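You operate a simulated robot arm through the tools that you are given. There is no shell and no other tool. Be economical: measure what you need, move in short steps, check, and stop when the job is done.

The job below is to be done with a simulated robot arm. You get a single attempt, and the scene is never put back.

JOB
Highlight the amount due on the water and piano bills with the green highlighter.
Fine: then lay the water bill in the red tray; the highlighter goes back in the pen stand. Set down upright: what you pick out. A coat counts when it lies all over at full strength: go over it till it gets no stronger.

The check looks at the end state, three seconds after you hand in, the way a careful person would. Anything else that was tipped, shoved, dropped, spilled or broken makes it a failure.

ROBOT AND FRAMES
A 6-joint arm with a two-finger parallel gripper, fixed in place. Base frame: the origin is at the foot of the arm, x ahead of it, y to its left, z up; the work surface is at about z = 750. Lengths are in mm, angles in degrees, forces in N, time in s.
With the tool pointing down near the work surface it reaches from about 260 to 680 mm from the base axis. Its first joint turns from -66.0 to 66.0 degrees. Payload 2.9 kg.
The tool frame sits at the grasp point between the pads (the TCP): z along the fingers, y along the line on which they close. The tips reach 30 mm beyond it. The gripper opens to 110 mm. The fingers are 20 mm wide and 10 mm thick; the gripper's body (48 by 112 mm) begins 55 mm behind the TCP.
Orientation is told as [roll, pitch, yaw] about the base's x, y, z axes, in that order, counted from this pose: with the fingers straight down and closing along the base's y, the tool's x points along the base's -x, its y along +y and its z along -z.

CONTROLS
- The arm moves only by the tool send_rows. Its argument "moves" is a list of rows, each an object (a shift or turn left out is 0, a gripper value left out holds the last) with "angular": the turn, a rotation vector about the base's x, y, z in units of 6 degrees (1.0 is 6 degrees), a list of three; "dp": the shift along the base's x, y, z in units of 50 mm (1.0 is 50 mm), a list of three; "jaw": the gripper command, from -1 (fully open) to 1 (shut), values between in proportion. In form: [{"angular": [ax, ay, az], "dp": [dx, dy, dz], "jaw": jaw}, ...]. A call has 1 to 12 rows; each row shifts and turns the commanded pose from where the row before left it. A call with a number of a shift or a turn outside -1 to 1 is refused whole. Each row takes 0.2 s and may step no farther than 50 mm and 8.6 degrees from the row before; otherwise, or with a gripper value out of range, the whole call is refused. Where a pose cannot be reached the arm comes as near as it can. A force on the tool above 70 N (or 10 N above the force at the start of the call, whichever is more), or a blocked arm, ends the call early, and 0.2 s more pass. Each finger travels about 108 mm/s and halts on what it meets, pressing with about 31 N; the grip force reading is that of the motor and also rises with nothing between the fingers. The clock runs only during rows and for 0.2 s after the last one: add rows that do not move to give the fingers time. It gives the time, the measured TCP pose, the force on the tool (base axes), the opening and the grip force at its end, in the units of the frame above (readings bear some noise), with the torque about the TCP (base axes, N m) and any sound that the robot's microphone picked up, and new pictures: "show" is both (left out), scene, wrist or none.
- Cameras (640 x 400 px; columns grow to the right, rows downward): "scene" is fixed at [85.2, 422.7, 1395.2]; the picture's right is [-0.75, -0.66, 0.00], its down [-0.35, 0.40, -0.85] and it looks along [0.56, -0.63, -0.53] (base axes); focal length 364 px, centre (320, 200). "wrist" rides on the gripper at [72, 17, -103] in the tool frame; the picture's right is [-0.23, 0.97, 0.00], its down [-0.76, -0.18, -0.62] and it looks along [-0.61, -0.14, 0.78] (tool axes); focal length 222 px, centre (320, 200). There is no depth. A picture from a camera that has moved, and an enlarged one, comes with that camera's place and axes in the base frame and with its lens. The place of the scene camera against the robot may be out by one fixed shift of up to 18 mm in any direction.
- enlarge(camera, box): a new picture of the part [left, top, right, bottom] of that camera's present view, enlarged. No time passes.
- job_done(): hands the job in; it is judged then, once.

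Work in short steps. Places have to be worked out from the pictures, the camera data and where the tool is seen: move nearer, look again, correct. Check each grasp and each placing, and mend what went wrong. You have 120 turns and 200 pictures in all, those below and enlarged ones among them. Open the gripper and draw the arm clear of the work before you hand the job in, unless the task says otherwise; then end with one line.

The tools are called after "Emit:" as a command line: name --argument value ..., lists and objects as JSON in quotes. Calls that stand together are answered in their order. send_rows: Moves the arm, as the interface text tells. Its arguments: {"type":"object","properties":{"moves":{"type":"array"},"show":{"type":"string","enum":["both","scene","wrist","none"]}},"required":["moves"]} The other tools are called the same way: enlarge (camera, box) takes an enlarged picture of a part of a camera's view; job_done () hands the job in.

At the start:

```text
time: 0.0
position: [441.0, -161.8, 1091.5]
tool_rot: [0.0, -0.1, 0.0]
wrist_force: [0.5, -0.7, -1.6]
ft_torque: [0.04, 0.03, -0.02]
finger_gap: 109.6
finger_force: 0.1
```

scene: 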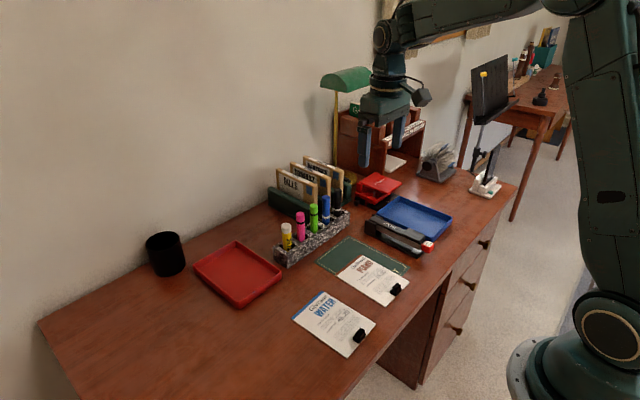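
wrist: 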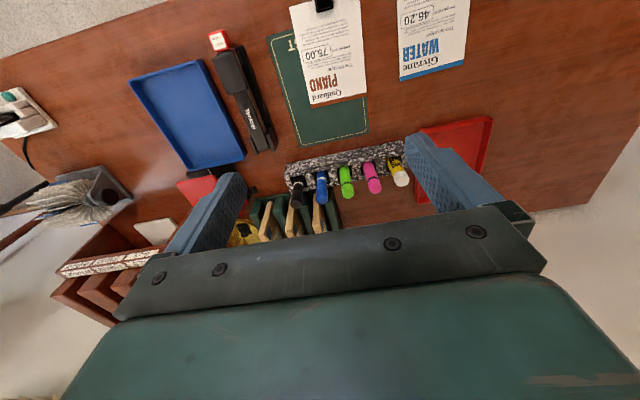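

I'll take a closer look at the pens and the bills from both cameras first.

Emit:
enlarge --camera "wrist" --box '[270, 120, 430, 220]'

Emit:
enlarge --camera "wrist" --box '[270, 0, 494, 140]'

Emit:
enlarge --camera "scene" --box '[250, 170, 410, 270]'

Emit:
enlarge --camera "scene" --box '[270, 240, 430, 370]'

```text
4.00 times, centred on (350, 170) of wrist
camera zoom: at [367.3, -144.0, 1194.1], right [0.23, 0.97, 0.0], down [0.76, -0.18, 0.62], along [0.61, -0.14, -0.78], focal length 888 px, centre (200, 320)
```

zoom: 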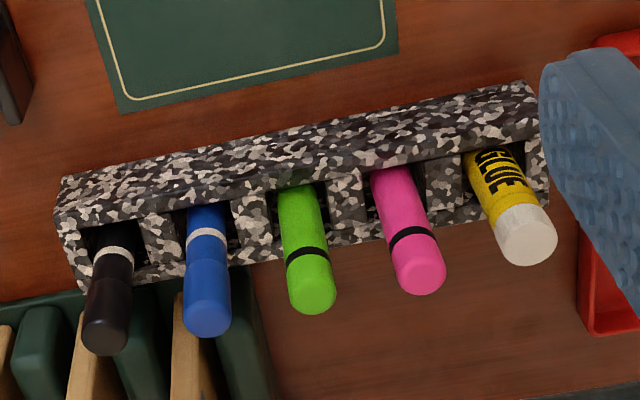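

```text
2.86 times, centred on (382, 70) of wrist
camera zoom: at [367.3, -144.0, 1194.1], right [0.23, 0.97, 0.0], down [0.76, -0.18, 0.62], along [0.61, -0.14, -0.78], focal length 635 px, centre (143, 571)
```

zoom: 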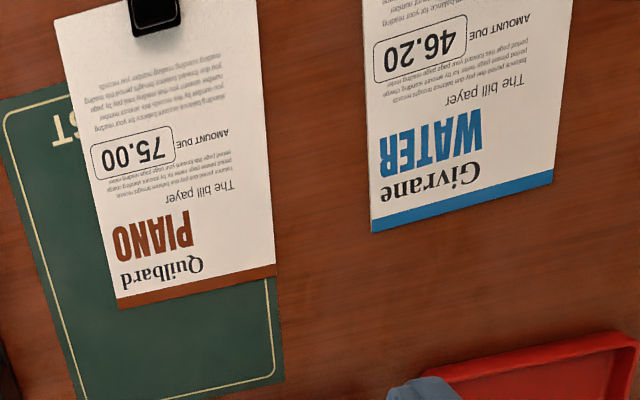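

```text
4.00 times, centred on (330, 220) of scene
camera zoom: at [85.2, 422.7, 1395.2], right [-0.75, -0.66, 0.0], down [-0.35, 0.4, -0.85], along [0.56, -0.63, -0.53], focal length 1454 px, centre (280, 120)
```

zoom: 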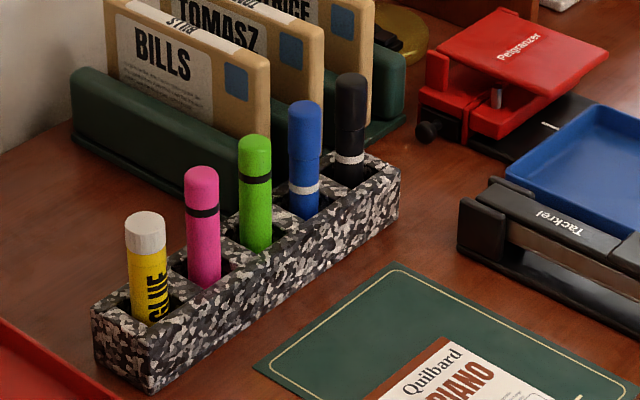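

```text
3.08 times, centred on (350, 305) of scene
camera zoom: at [85.2, 422.7, 1395.2], right [-0.75, -0.66, 0.0], down [-0.35, 0.4, -0.85], along [0.56, -0.63, -0.53], focal length 1118 px, centre (228, -123)
```

zoom: 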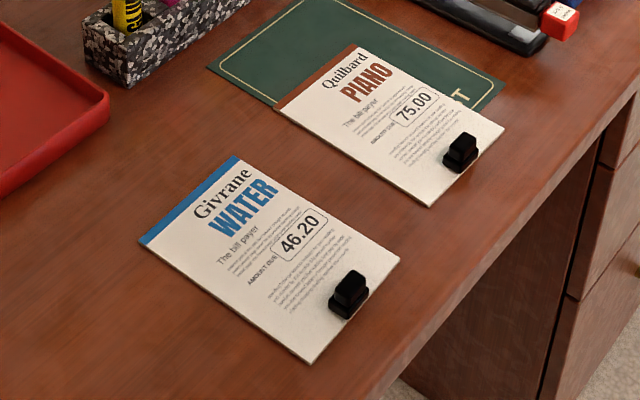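

The bills are near (396, 4) and (405, -157). The green pen stands near (610, -147) with its top at z≈885, and the row of pens runs along y. I'm moving closer above and narrowing the jaws to about 40 mm.

Emit:
send_rows --moves '[{"dp": [0.66, 0.1, -0.8], "jaw": 0.27}, {"dp": [0.66, 0.1, -0.8]}, {"dp": [0.66, 0.1, -0.8]}, {}, {}]'

```text
refused: row 1 steps farther than a row can; nothing moved
```

Emit:
send_rows --moves '[{"dp": [0.5, 0.1, -0.65], "jaw": 0.27}, {"dp": [0.5, 0.1, -0.65]}, {"dp": [0.5, 0.1, -0.65]}, {"dp": [0.5, 0, -0.65]}, {}, {}]'

```text
time: 1.4
position: [541.9, -146.5, 959.9]
tool_rot: [0.0, 0.0, -0.1]
wrist_force: [-0.2, 0.1, -0.1]
ft_torque: [-0.01, -0.01, 0.0]
finger_gap: 40.2
finger_force: 0.0
camera wrist: at [468.2, -128.5, 1063.0], right [0.23, 0.97, 0.0], down [0.76, -0.18, 0.62], along [0.61, -0.14, -0.78], focal length 222 px, centre (320, 200)
```

scene: 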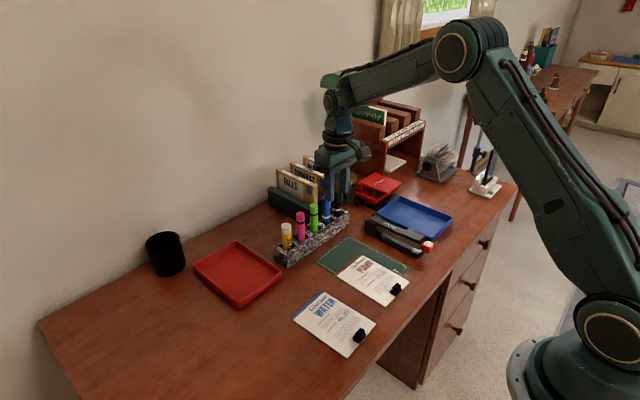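
wrist: 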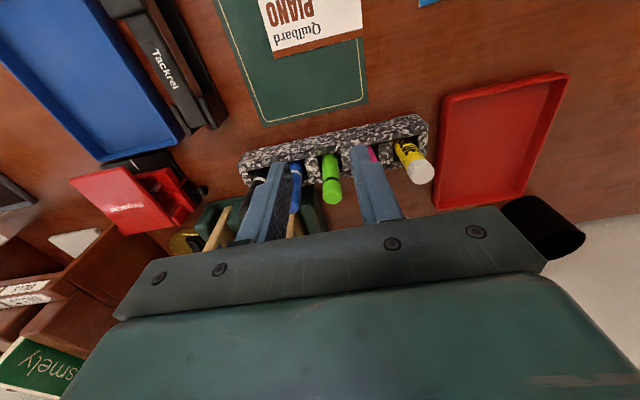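

Emit:
enlarge --camera "wrist" --box '[230, 100, 454, 240]'

Emit:
enlarge --camera "scene" --box '[260, 140, 420, 270]'

```text
2.86 times, centred on (342, 170) of wrist
camera zoom: at [468.2, -128.5, 1063.0], right [0.23, 0.97, 0.0], down [0.76, -0.18, 0.62], along [0.61, -0.14, -0.78], focal length 635 px, centre (257, 286)
```

zoom: 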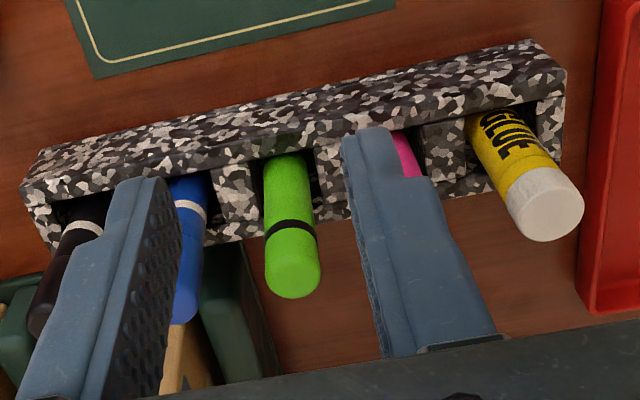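

```text
3.08 times, centred on (340, 205) of scene
camera zoom: at [85.2, 422.7, 1395.2], right [-0.75, -0.66, 0.0], down [-0.35, 0.4, -0.85], along [0.56, -0.63, -0.53], focal length 1118 px, centre (258, 185)
```

zoom: 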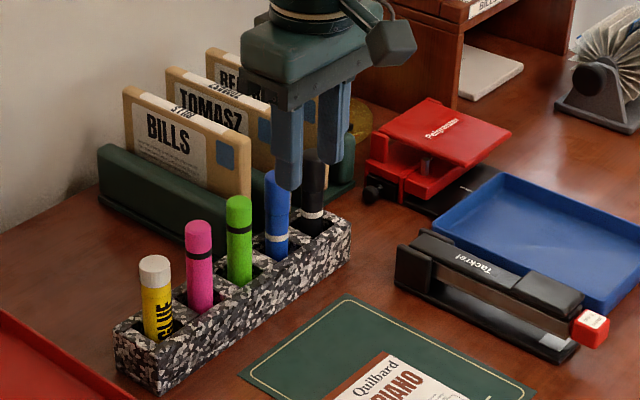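

The green pen is at about (608, -147) with its top at z≈885, and the jaws are 40 mm apart around y=-147. I'm moving straight above it and looking before I descend.

Emit:
send_rows --moves '[{"dp": [0.66, 0, 0]}, {"dp": [0.66, 0, 0]}, {"dp": [0, 0, -0.5]}, {}]'

Emit:
enlarge --camera "wrist" --box '[230, 60, 454, 200]'

Emit:
enlarge --camera "scene" --box '[260, 140, 420, 270]'

```text
time: 2.4
position: [607.4, -145.7, 936.1]
tool_rot: [0.0, 0.1, 0.1]
wrist_force: [-0.6, 0.5, -0.1]
ft_torque: [-0.01, 0.05, 0.01]
finger_gap: 40.2
finger_force: 0.1
camera wrist: at [533.9, -128.8, 1039.1], right [0.23, 0.97, 0.0], down [0.76, -0.18, 0.62], along [0.61, -0.14, -0.78], focal length 222 px, centre (320, 200)
```

scene: 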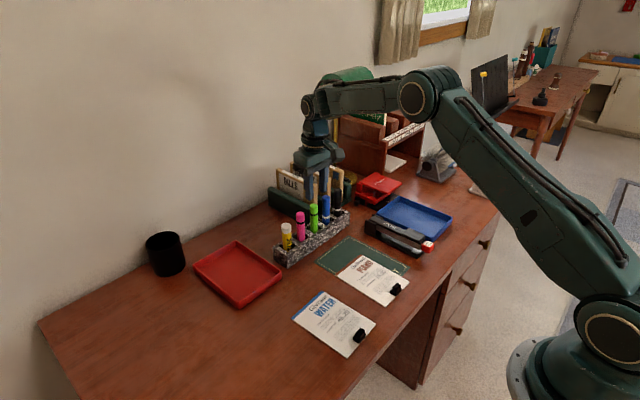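
wrist: 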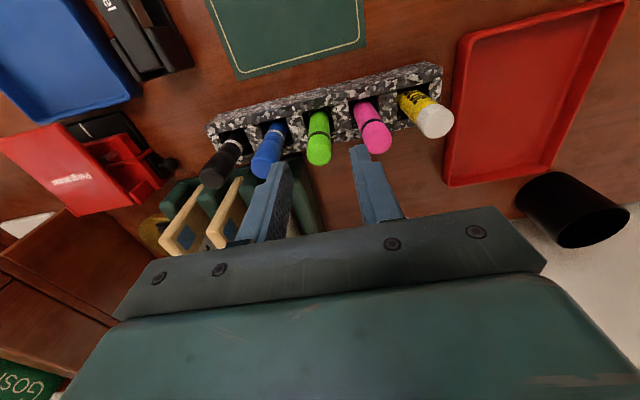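

```text
2.86 times, centred on (342, 130) of wrist
camera zoom: at [533.9, -128.8, 1039.1], right [0.23, 0.97, 0.0], down [0.76, -0.18, 0.62], along [0.61, -0.14, -0.78], focal length 635 px, centre (257, 400)
```

zoom: 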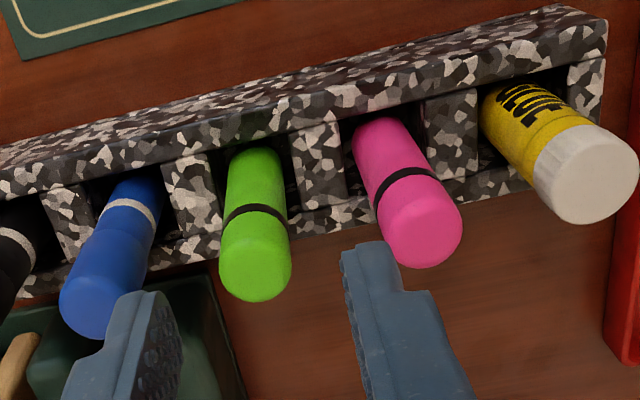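

```text
3.08 times, centred on (340, 205) of scene
camera zoom: at [85.2, 422.7, 1395.2], right [-0.75, -0.66, 0.0], down [-0.35, 0.4, -0.85], along [0.56, -0.63, -0.53], focal length 1118 px, centre (258, 185)
```

zoom: 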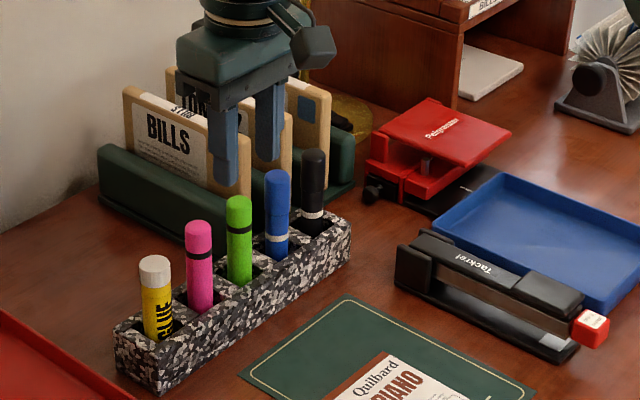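

The pen reads (611, -147) with its top at about 882. I'm narrowing the jaws to 34 mm, shifting slightly and descending until the TCP is at z≈857.

Emit:
send_rows --moves '[{"dp": [0.07, -0.025, 0], "jaw": 0.38}, {"dp": [0, 0, -0.4]}, {"dp": [0, 0, -0.4]}, {"dp": [0, 0, -0.4]}, {"dp": [0, 0, -0.36]}, {}]'

Emit:
enlarge --camera "wrist" --box '[230, 60, 454, 200]'

Emit:
enlarge --camera "scene" --box '[260, 140, 420, 270]'

```text
time: 3.8
position: [609.5, -147.1, 858.2]
tool_rot: [0.1, 0.0, 0.1]
wrist_force: [-0.5, 1.0, -0.1]
ft_torque: [-0.01, 0.03, -0.02]
finger_gap: 34.1
finger_force: 0.0
camera wrist: at [536.6, -130.1, 961.3], right [0.23, 0.97, 0.0], down [0.76, -0.18, 0.62], along [0.61, -0.14, -0.78], focal length 222 px, centre (320, 200)
```

scene: 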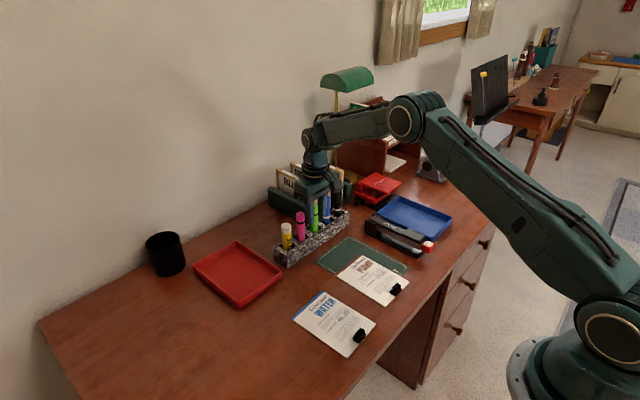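
wrist: 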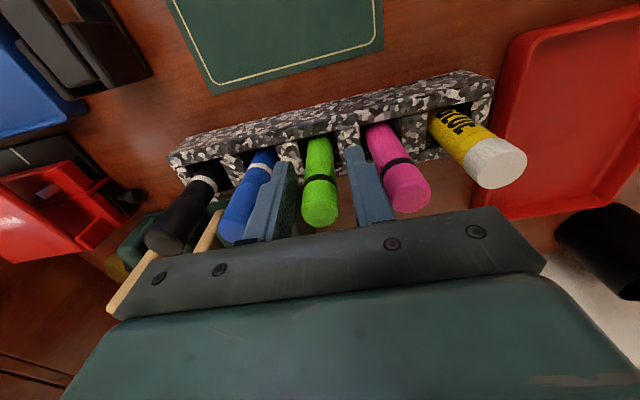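

```text
2.86 times, centred on (342, 130) of wrist
camera zoom: at [536.6, -130.1, 961.3], right [0.23, 0.97, 0.0], down [0.76, -0.18, 0.62], along [0.61, -0.14, -0.78], focal length 635 px, centre (257, 400)
```

zoom: 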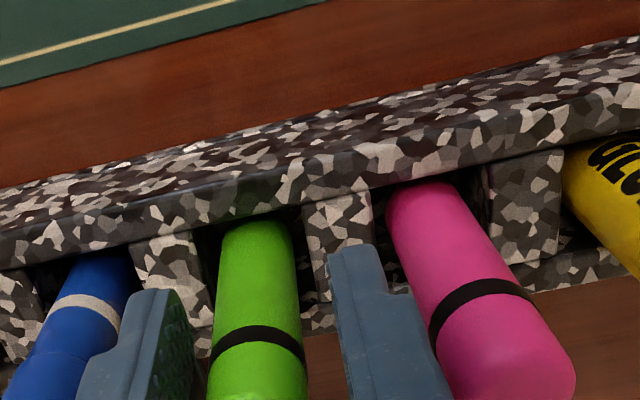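

```text
3.08 times, centred on (340, 205) of scene
camera zoom: at [85.2, 422.7, 1395.2], right [-0.75, -0.66, 0.0], down [-0.35, 0.4, -0.85], along [0.56, -0.63, -0.53], focal length 1118 px, centre (258, 185)
```

zoom: 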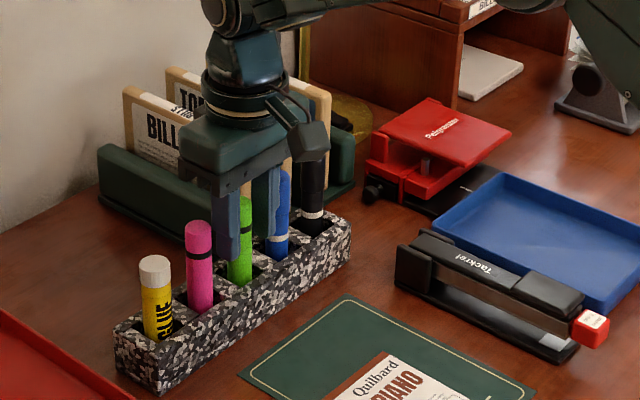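

The fingers straddle the green pen cleanly, so I'm closing and checking the grip.

Emit:
send_rows --moves '[{"jaw": 1}, {}, {}]' --show "wrist"

```text
time: 4.6
position: [609.1, -148.2, 858.0]
tool_rot: [0.1, 0.0, 0.0]
wrist_force: [-0.2, 0.4, -0.4]
ft_torque: [0.03, 0.01, 0.0]
finger_gap: 19.9
finger_force: 30.5
camera wrist: at [536.6, -130.1, 961.6], right [0.23, 0.97, 0.0], down [0.76, -0.18, 0.62], along [0.61, -0.14, -0.78], focal length 222 px, centre (320, 200)
```

wrist: 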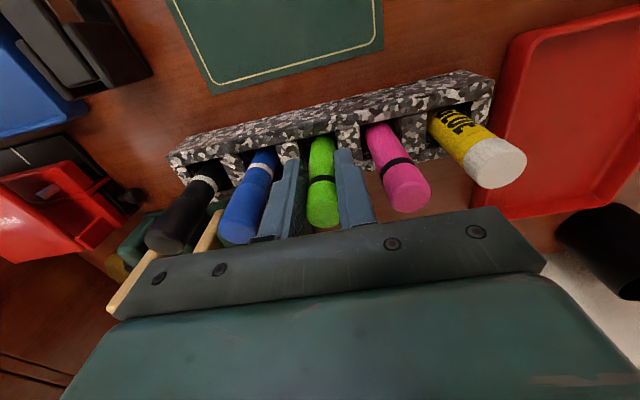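

Gripped at 19.9 mm. Now I'll lift it straight up out of the stand.

Emit:
send_rows --moves '[{"dp": [0, 0, 0.4]}, {"dp": [0, 0, 0.5]}, {"dp": [0, 0, 0.6]}, {"dp": [0, 0, 0.6]}, {}]'

Emit:
enlarge --camera "wrist" --box '[230, 80, 454, 220]'

Emit:
enlarge --camera "scene" --box '[260, 120, 420, 250]'

```text
time: 5.8
position: [610.3, -147.7, 962.8]
tool_rot: [0.0, 0.0, 0.0]
wrist_force: [0.5, -0.2, 0.5]
ft_torque: [0.0, 0.03, -0.03]
finger_gap: 19.7
finger_force: 30.7
camera wrist: at [537.4, -130.1, 1066.6], right [0.23, 0.97, 0.0], down [0.76, -0.18, 0.62], along [0.61, -0.14, -0.78], focal length 222 px, centre (320, 200)
```

scene: 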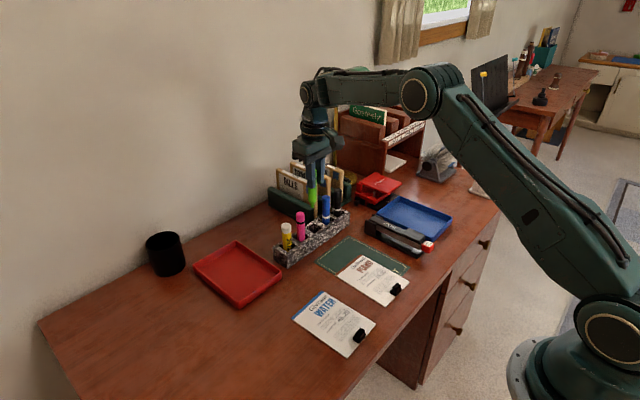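
wrist: 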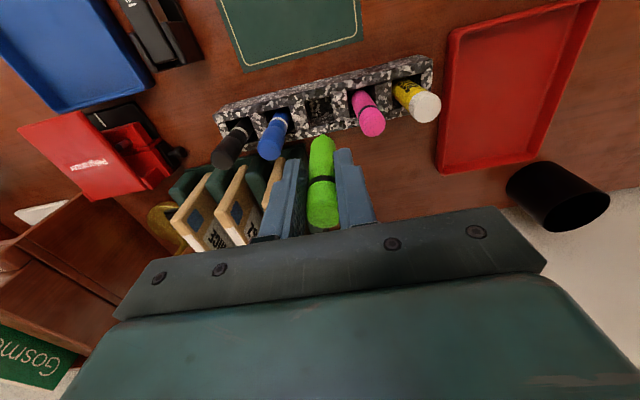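

```text
2.86 times, centred on (342, 150) of wrist
camera zoom: at [537.4, -130.1, 1066.6], right [0.23, 0.97, 0.0], down [0.76, -0.18, 0.62], along [0.61, -0.14, -0.78], focal length 635 px, centre (257, 343)
```

zoom: 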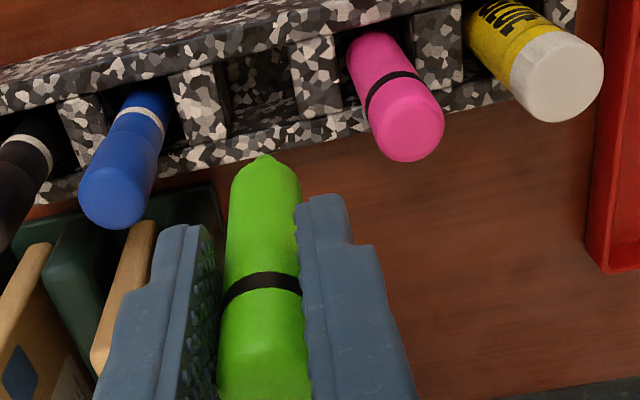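

```text
3.08 times, centred on (340, 185) of scene
camera zoom: at [85.2, 422.7, 1395.2], right [-0.75, -0.66, 0.0], down [-0.35, 0.4, -0.85], along [0.56, -0.63, -0.53], focal length 1118 px, centre (258, 246)
```

zoom: 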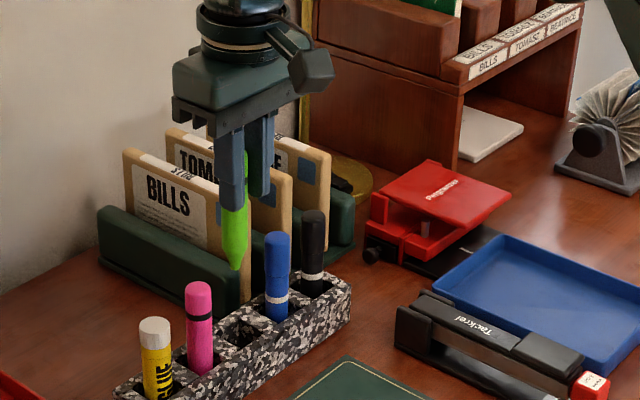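

The pointed nib is at the bottom, about 78 mm below the TCP. I'm carrying the pen over the water bill, moving back in x before crossing in y, and hovering.

Emit:
send_rows --moves '[{"dp": [-0.8, 0, 0]}, {"dp": [-0.8, 0, 0]}, {"dp": [-0.6, 0.6, -0.2]}, {"dp": [-0.6, 0.6, -0.4]}, {"dp": [-0.6, 0.6, -0.4]}, {"dp": [-0.5, 0.6, -0.4]}, {"dp": [-0.4, 0.6, -0.4]}, {}, {}]'

Emit:
enlarge --camera "wrist" --box '[230, 60, 454, 200]'

Emit:
enlarge --camera "scene" --box '[260, 220, 420, 350]'

```text
time: 7.8
position: [394.7, 4.0, 872.1]
tool_rot: [0.0, 0.0, -0.1]
wrist_force: [-0.4, -0.2, -0.1]
ft_torque: [0.0, 0.0, -0.01]
finger_gap: 19.4
finger_force: 30.9
camera wrist: at [322.2, 21.1, 976.4], right [0.23, 0.97, 0.0], down [0.76, -0.18, 0.62], along [0.61, -0.14, -0.78], focal length 222 px, centre (320, 200)
```

scene: 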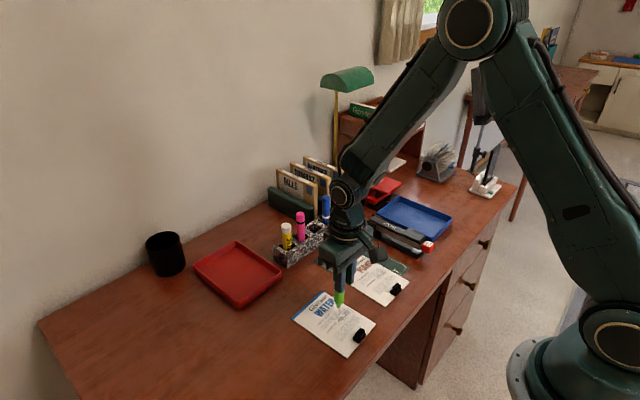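
wrist: 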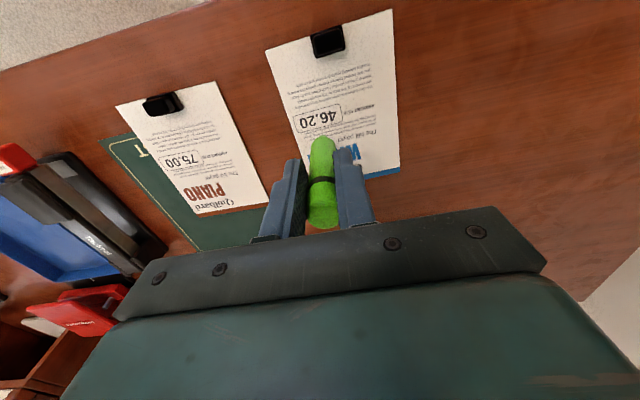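

```text
2.86 times, centred on (342, 130) of wrist
camera zoom: at [322.2, 21.1, 976.4], right [0.23, 0.97, 0.0], down [0.76, -0.18, 0.62], along [0.61, -0.14, -0.78], focal length 635 px, centre (257, 400)
```

zoom: 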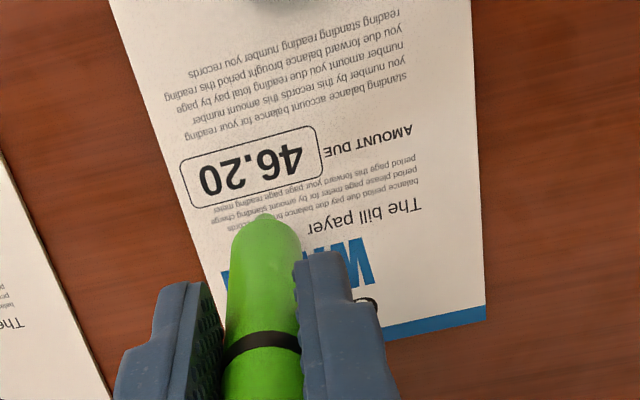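

```text
3.08 times, centred on (340, 285) of scene
camera zoom: at [85.2, 422.7, 1395.2], right [-0.75, -0.66, 0.0], down [-0.35, 0.4, -0.85], along [0.56, -0.63, -0.53], focal length 1118 px, centre (258, -62)
```

zoom: 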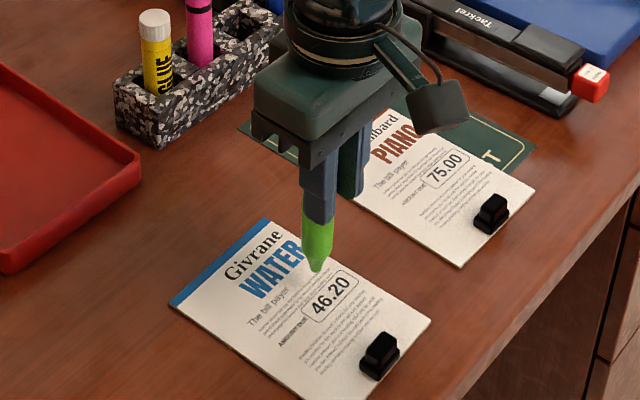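

The box on the water bill spans about x 387–405 and y -21–26, aligned with the base axes. I'm lowering the nib near its left middle to just above the paper, to check alignment.

Emit:
send_rows --moves '[{"dp": [0, -0.3, 0]}, {"dp": [0, 0, -0.4]}, {"dp": [0, 0, -0.2]}, {}]' --show "none"

Emit:
enlarge --camera "wrist" --box '[270, 60, 382, 130]'

Emit:
enlarge --camera "scene" --box '[300, 270, 380, 335]'

```text
time: 8.8
position: [395.9, -11.9, 842.9]
tool_rot: [0.0, 0.0, 0.0]
wrist_force: [-0.2, -0.2, -0.9]
ft_torque: [0.0, 0.02, -0.03]
finger_gap: 0.1
finger_force: 31.1
```

```text
5.71 times, centred on (326, 95) of wrist
camera zoom: at [322.5, 5.4, 946.0], right [0.23, 0.97, 0.0], down [0.76, -0.18, 0.62], along [0.61, -0.14, -0.78], focal length 1269 px, centre (286, 800)
```

zoom: 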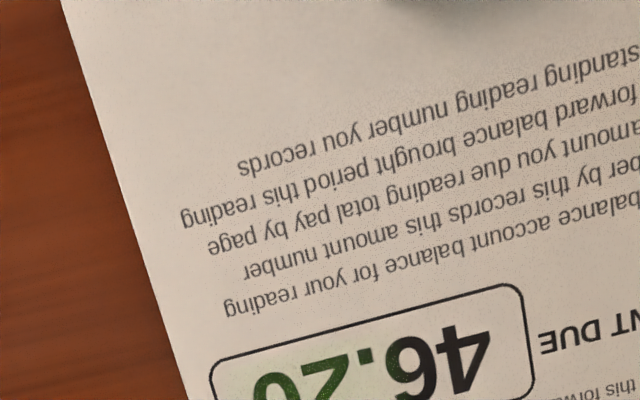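

```text
6.15 times, centred on (340, 302) of scene
camera zoom: at [85.2, 422.7, 1395.2], right [-0.75, -0.66, 0.0], down [-0.35, 0.4, -0.85], along [0.56, -0.63, -0.53], focal length 2237 px, centre (197, -431)
```

zoom: 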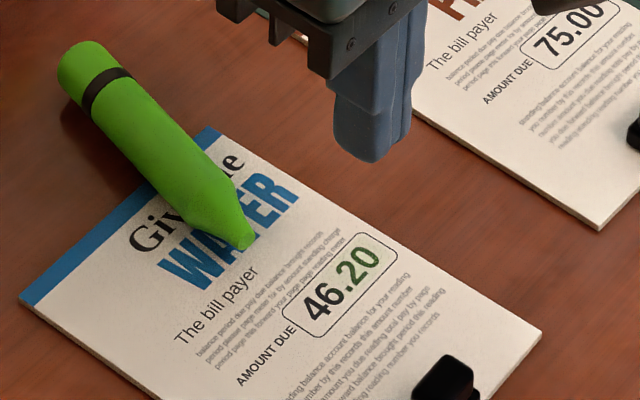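

The gripper closed empty. The pen touched the paper, leaving a green mark on "20", then fell and is lying across the top of the water bill. I'll look at the whole scene before doing anything.

Emit:
send_rows --moves '[{"dp": [0, 0, 0.5]}, {"dp": [0, 0, 0.6]}, {}]'

Emit:
enlarge --camera "scene" --box '[280, 260, 380, 340]'

Emit:
enlarge --camera "wrist" --box '[230, 40, 454, 180]'

```text
time: 9.6
position: [396.1, -12.9, 899.1]
tool_rot: [0.0, 0.0, 0.1]
wrist_force: [0.3, -0.3, 0.0]
ft_torque: [0.02, -0.01, -0.02]
finger_gap: 0.0
finger_force: 31.0
camera wrist: at [322.3, 5.0, 1001.9], right [0.23, 0.97, 0.0], down [0.76, -0.18, 0.62], along [0.61, -0.14, -0.78], focal length 222 px, centre (320, 200)
```

scene: 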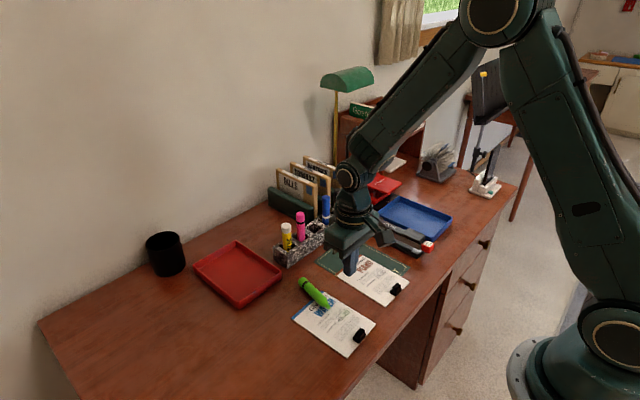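
wrist: 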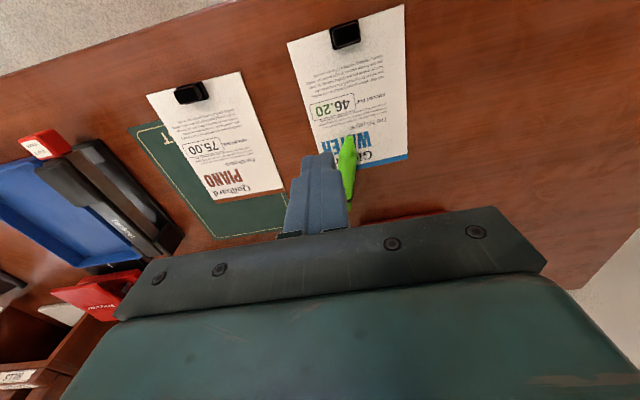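

```text
5.00 times, centred on (330, 300) of scene
camera zoom: at [85.2, 422.7, 1395.2], right [-0.75, -0.66, 0.0], down [-0.35, 0.4, -0.85], along [0.56, -0.63, -0.53], focal length 1817 px, centre (270, -300)
```

zoom: 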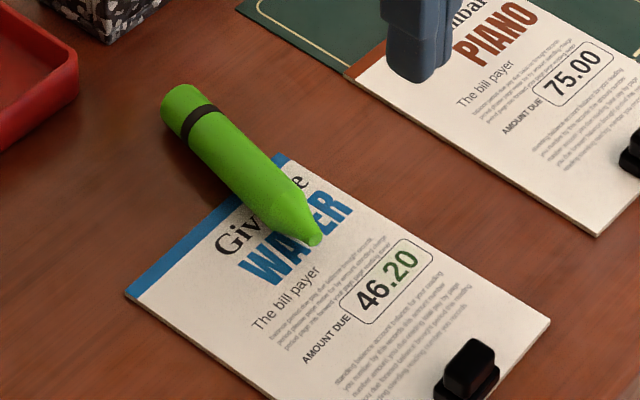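

```text
2.86 times, centred on (342, 110) of wrist
camera zoom: at [322.3, 5.0, 1001.9], right [0.23, 0.97, 0.0], down [0.76, -0.18, 0.62], along [0.61, -0.14, -0.78], focal length 635 px, centre (257, 457)
```

zoom: 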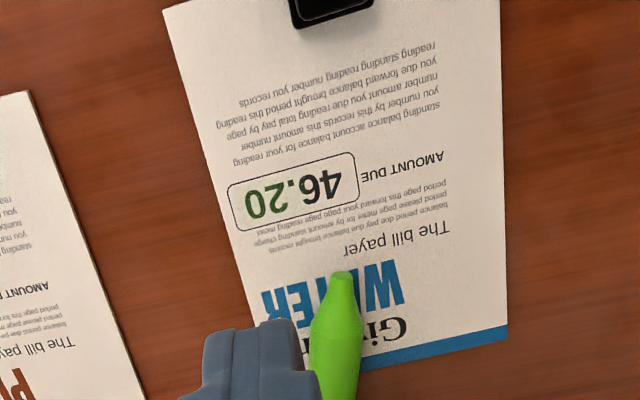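

The pen seems to have slipped out and fallen. It lies roughly along x, tip near (431, 12) and tail near (534, -2). I'll move the arm aside to get a clear wrist view of it.

Emit:
send_rows --moves '[{"dp": [-0.4, 0.6, 0.3], "jaw": 0.4}, {"dp": [-0.3, 0.6, 0.3]}, {"dp": [0, 0.6, 0]}, {"dp": [0, 0.2, 0]}, {}]' --show "wrist"

Emit:
enlarge --camera "wrist" --box '[180, 90, 340, 190]'

```text
time: 10.8
position: [361.0, 88.5, 928.5]
tool_rot: [0.0, -0.1, 0.1]
wrist_force: [-0.2, -0.5, -0.1]
ft_torque: [-0.03, 0.0, -0.01]
finger_gap: 32.9
finger_force: 0.1
camera wrist: at [287.0, 105.4, 1031.2], right [0.23, 0.97, 0.0], down [0.76, -0.18, 0.62], along [0.61, -0.14, -0.78], focal length 222 px, centre (320, 200)
```

wrist: 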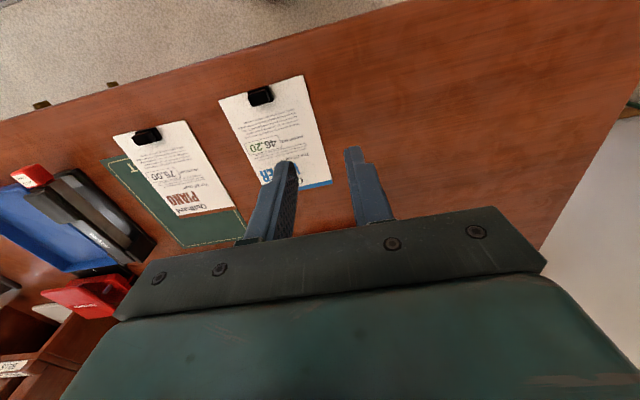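

```text
4.00 times, centred on (260, 140) of wrist
camera zoom: at [287.0, 105.4, 1031.2], right [0.23, 0.97, 0.0], down [0.76, -0.18, 0.62], along [0.61, -0.14, -0.78], focal length 888 px, centre (560, 440)
```

zoom: 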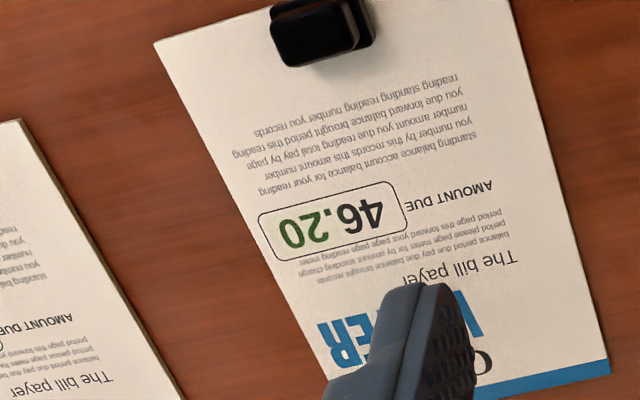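

The finger hides the pen, so I'm moving farther to the side and back.

Emit:
send_rows --moves '[{"dp": [-0.6, 0.6, 0.2]}, {"dp": [-0.4, 0.6, 0.2]}, {"dp": [0, 0.4, 0]}, {}]'

Emit:
enlarge --camera "wrist" --box '[160, 110, 320, 210]'

Emit:
enlarge --camera "scene" --box '[280, 260, 380, 340]'

```text
time: 11.8
position: [309.1, 167.3, 949.2]
tool_rot: [0.0, 0.0, 0.0]
wrist_force: [0.0, -0.5, -0.1]
ft_torque: [0.04, -0.01, -0.02]
finger_gap: 33.2
finger_force: 0.1
camera wrist: at [236.5, 185.0, 1052.0], right [0.23, 0.97, 0.0], down [0.76, -0.18, 0.62], along [0.61, -0.14, -0.78], focal length 222 px, centre (320, 200)
```

scene: 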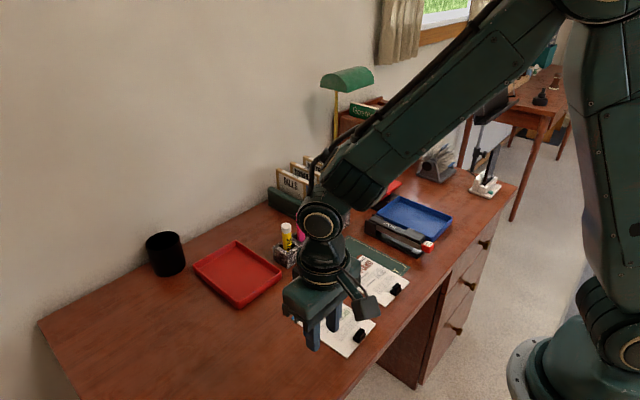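
wrist: 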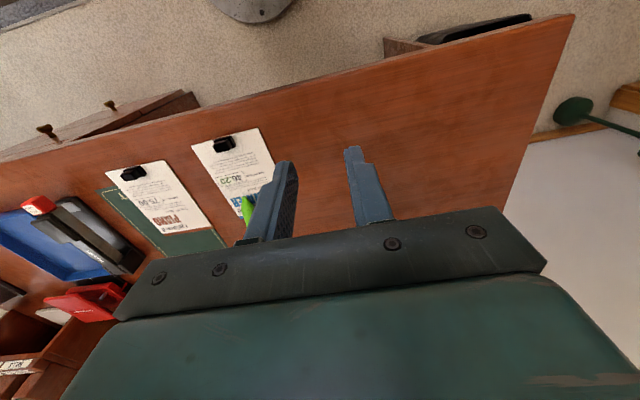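

```text
4.00 times, centred on (240, 160) of wrist
camera zoom: at [236.5, 185.0, 1052.0], right [0.23, 0.97, 0.0], down [0.76, -0.18, 0.62], along [0.61, -0.14, -0.78], focal length 888 px, centre (640, 360)
```

zoom: 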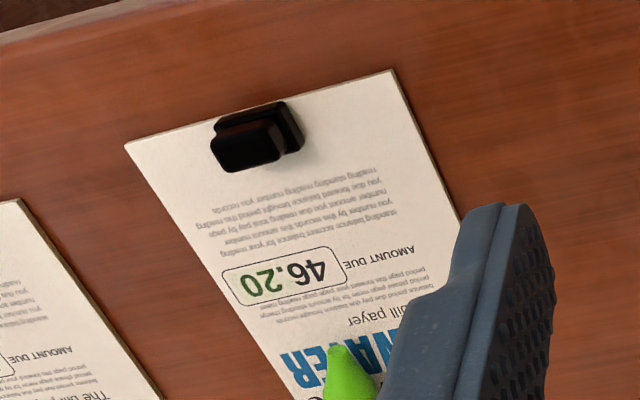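

```text
5.00 times, centred on (330, 300) of scene
camera zoom: at [85.2, 422.7, 1395.2], right [-0.75, -0.66, 0.0], down [-0.35, 0.4, -0.85], along [0.56, -0.63, -0.53], focal length 1817 px, centre (270, -300)
```

zoom: 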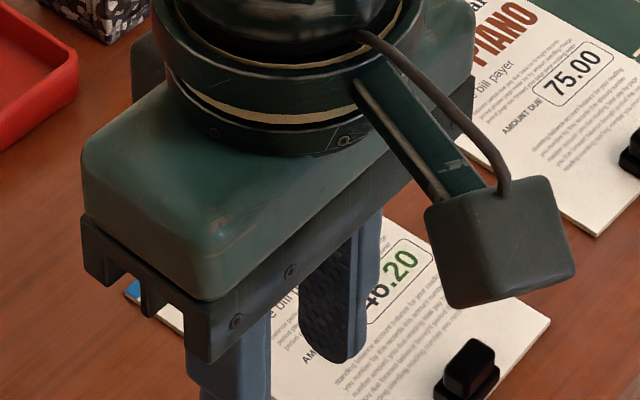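

I'll try from the -y side with the jaws closed; the fingers should then stay out of the way.

Emit:
send_rows --moves '[{"dp": [0.1, -0.8, 0], "jaw": 1}, {"dp": [0.2, -0.9, 0]}, {"dp": [0.2, -0.9, 0]}, {"dp": [0.3, -0.9, 0]}, {"dp": [0.3, -0.9, 0]}, {"dp": [0.3, -0.9, 0]}, {"dp": [0.2, -0.4, 0]}, {}]'

Emit:
enlarge --camera "wrist" --box '[330, 80, 490, 180]'

Emit:
enlarge --camera "scene" --box '[280, 260, 380, 340]'

```text
time: 13.6
position: [390.4, -117.0, 947.4]
tool_rot: [0.1, 0.1, 0.0]
wrist_force: [-0.6, 0.5, 0.1]
ft_torque: [-0.01, -0.01, -0.02]
finger_gap: 0.0
finger_force: 31.2
camera wrist: at [316.7, -99.7, 1050.9], right [0.23, 0.97, 0.0], down [0.76, -0.18, 0.62], along [0.61, -0.14, -0.78], focal length 222 px, centre (320, 200)
```

scene: 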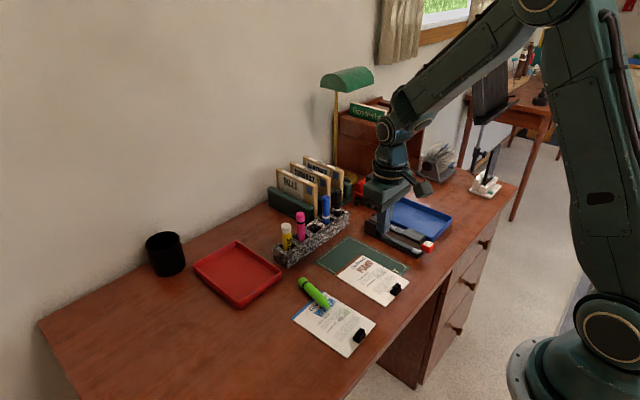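
wrist: 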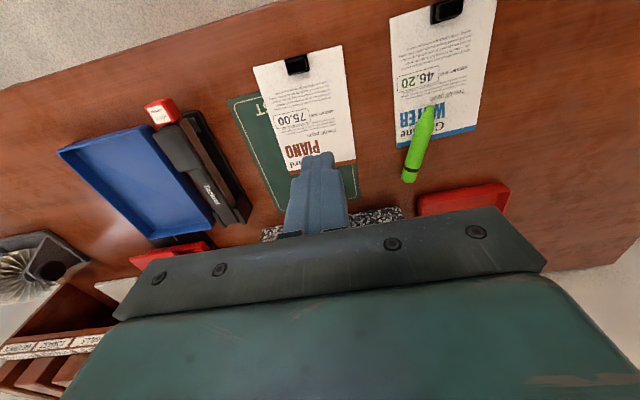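

```text
4.00 times, centred on (410, 130) of wrist
camera zoom: at [316.7, -99.7, 1050.9], right [0.23, 0.97, 0.0], down [0.76, -0.18, 0.62], along [0.61, -0.14, -0.78], focal length 888 px, centre (-40, 480)
```

zoom: 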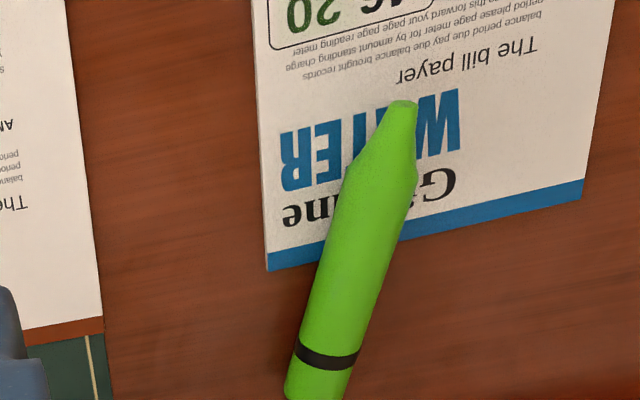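

```text
5.00 times, centred on (330, 300) of scene
camera zoom: at [85.2, 422.6, 1395.2], right [-0.75, -0.66, 0.0], down [-0.35, 0.4, -0.85], along [0.56, -0.63, -0.53], focal length 1817 px, centre (270, -300)
```

zoom: 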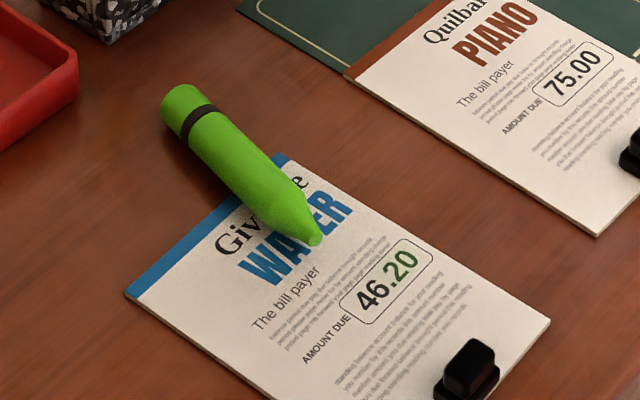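

The pen's tip is at about (429, 17), and it points -15° off x toward its tail near (530, -10). I'm going to a hover with the tool yawed -15° and tilted back 24°, so that it can swing the pen upright after the grasp.

Emit:
send_rows --moves '[{"dp": [0.326, 0.321, -0.306], "angular": [0, 0, -0.833], "jaw": 0.27}, {"dp": [0.326, 0.321, -0.306], "angular": [0, 0, -0.833]}, {"dp": [0.326, 0.321, -0.306], "angular": [0, 0, -0.833]}, {"dp": [0.326, 0.321, -0.306], "angular": [0.259, 0.966, 0]}, {"dp": [0.326, 0.321, -0.306], "angular": [0.259, 0.966, 0]}, {"dp": [0.326, 0.321, -0.306], "angular": [0.259, 0.966, 0]}, {"dp": [0.326, 0.321, -0.306], "angular": [0.259, 0.966, 0]}, {}, {}]'

Emit:
enlarge --camera "wrist" --box '[210, 60, 434, 200]'

Emit:
enlarge --camera "scene" --box '[260, 220, 380, 340]'

```text
time: 15.6
position: [504.9, -4.7, 839.8]
tool_rot: [0.1, 24.1, -15.0]
wrist_force: [-0.4, -0.3, -0.4]
ft_torque: [0.0, 0.01, -0.01]
finger_gap: 40.2
finger_force: 0.1
camera wrist: at [485.2, 19.0, 964.3], right [0.45, 0.89, -0.09], down [0.87, -0.42, 0.26], along [0.19, -0.2, -0.96], focal length 222 px, centre (320, 200)
```

scene: 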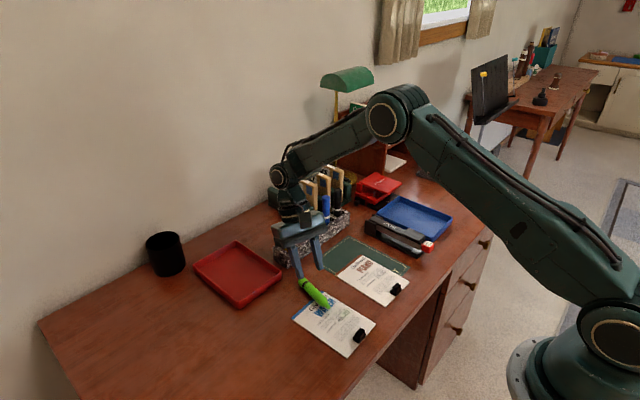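
wrist: 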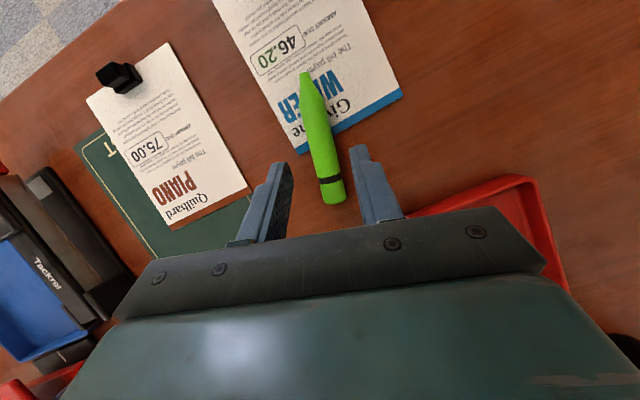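

```text
2.86 times, centred on (322, 130) of wrist
camera zoom: at [485.2, 19.0, 964.3], right [0.45, 0.89, -0.09], down [0.87, -0.42, 0.26], along [0.19, -0.2, -0.96], focal length 635 px, centre (314, 400)
```

zoom: 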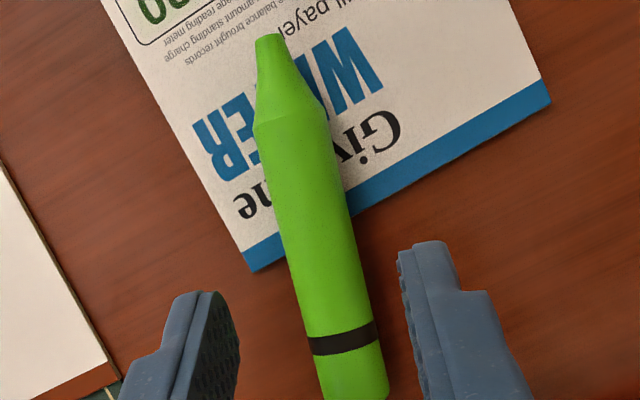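

```text
3.33 times, centred on (320, 280) of scene
camera zoom: at [85.2, 422.7, 1395.2], right [-0.75, -0.66, 0.0], down [-0.35, 0.4, -0.85], along [0.56, -0.63, -0.53], focal length 1212 px, centre (320, -67)
```

zoom: 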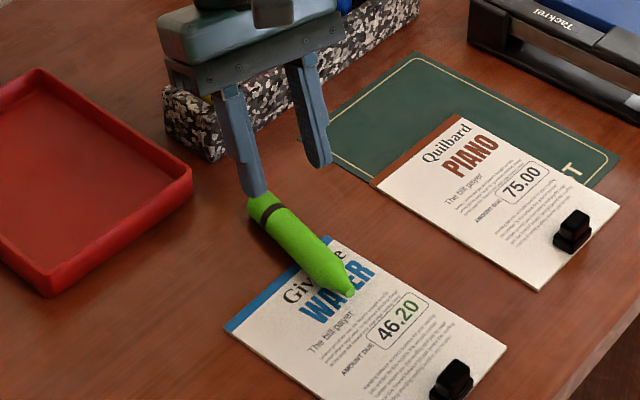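

The pen line agrees: y≈-2 at x=495, and the fingers are aligned either side of it. I'm descending most of the way, then checking.

Emit:
send_rows --moves '[{"dp": [0, 0, -0.4]}, {"dp": [0, 0, -0.4]}, {"dp": [0, 0, -0.2]}, {}]' --show "wrist"

Emit:
enlarge --camera "scene" --box '[280, 220, 360, 300]'

Emit:
enlarge --camera "wrist" --box '[210, 80, 434, 220]'

```text
time: 16.6
position: [503.6, -4.6, 790.7]
tool_rot: [0.0, 23.9, -14.9]
wrist_force: [0.3, -0.4, -0.1]
ft_torque: [-0.02, 0.0, 0.0]
finger_gap: 40.0
finger_force: 0.1
camera wrist: at [484.6, 18.6, 914.2], right [0.45, 0.89, -0.09], down [0.87, -0.42, 0.26], along [0.19, -0.2, -0.96], focal length 222 px, centre (320, 200)
```

wrist: 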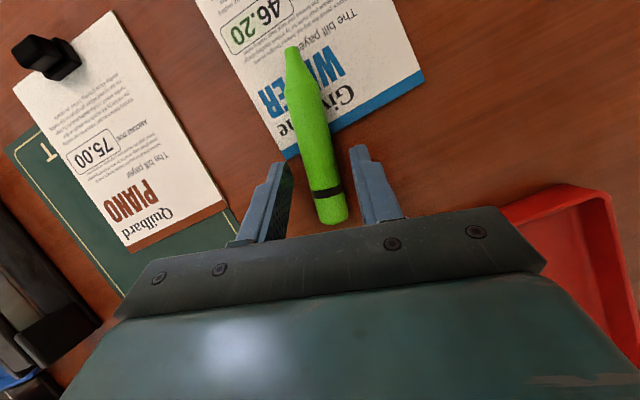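

```text
5.00 times, centred on (320, 260) of scene
camera zoom: at [85.2, 422.7, 1395.2], right [-0.75, -0.66, 0.0], down [-0.35, 0.4, -0.85], along [0.56, -0.63, -0.53], focal length 1817 px, centre (320, -100)
```

zoom: 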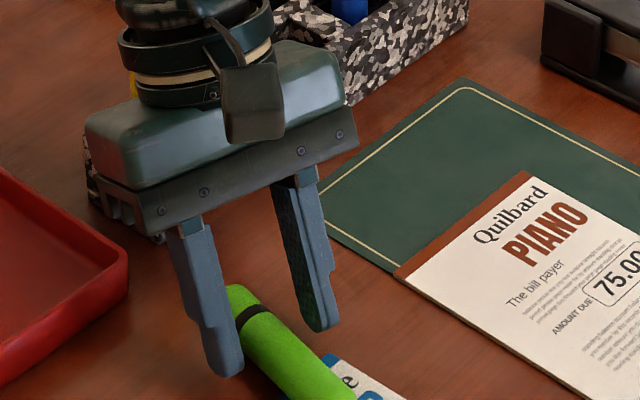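

```text
2.86 times, centred on (322, 150) of wrist
camera zoom: at [484.6, 18.6, 914.2], right [0.45, 0.89, -0.09], down [0.87, -0.42, 0.26], along [0.19, -0.2, -0.96], focal length 635 px, centre (314, 343)
```

zoom: 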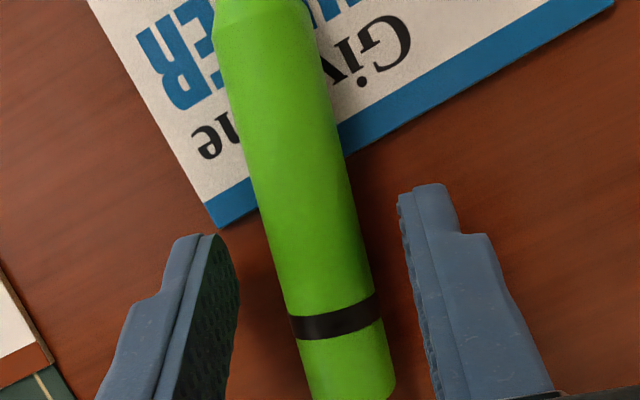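

The fingers straddle the pen behind the edge of the bill. I'm making the last 8 mm in small steps, then closing gently.

Emit:
send_rows --moves '[{"dp": [0, 0, -0.06]}, {"dp": [0, 0, -0.06]}, {"dp": [0, 0, -0.04]}, {}]' --show "none"

Emit:
enlarge --camera "scene" --box '[280, 230, 360, 300]'

```text
time: 17.6
position: [504.9, -5.9, 782.5]
tool_rot: [0.0, 23.9, -15.0]
wrist_force: [0.6, 0.1, 0.9]
ft_torque: [0.0, -0.03, 0.02]
finger_gap: 40.0
finger_force: 0.0
```

```text
5.71 times, centred on (320, 265) of scene
camera zoom: at [85.2, 422.7, 1395.2], right [-0.75, -0.66, 0.0], down [-0.35, 0.4, -0.85], along [0.56, -0.63, -0.53], focal length 2077 px, centre (320, -171)
```

zoom: 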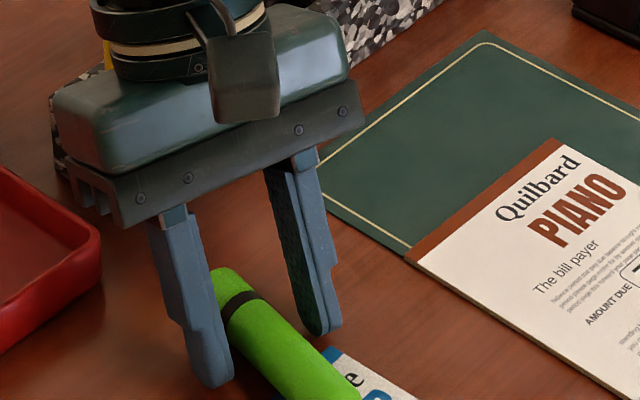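

Emit:
send_rows --moves '[{"jaw": 0.5}, {"jaw": 1}, {}, {}]' --show "none"

Emit:
enlarge --camera "wrist" --box '[210, 80, 434, 220]'

```text
time: 18.6
position: [505.3, -4.4, 781.9]
tool_rot: [0.0, 24.1, -14.9]
wrist_force: [0.4, 0.2, 0.6]
ft_torque: [0.0, 0.03, -0.02]
finger_gap: 19.5
finger_force: 30.8
```

```text
2.86 times, centred on (322, 150) of wrist
camera zoom: at [484.7, 18.3, 906.3], right [0.45, 0.89, -0.09], down [0.87, -0.42, 0.26], along [0.19, -0.2, -0.96], focal length 635 px, centre (314, 343)
```

zoom: 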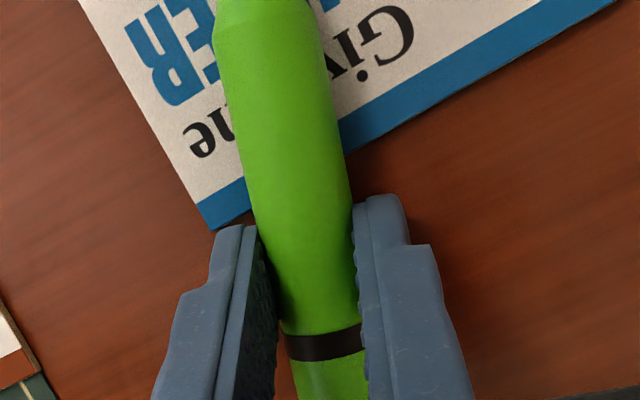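

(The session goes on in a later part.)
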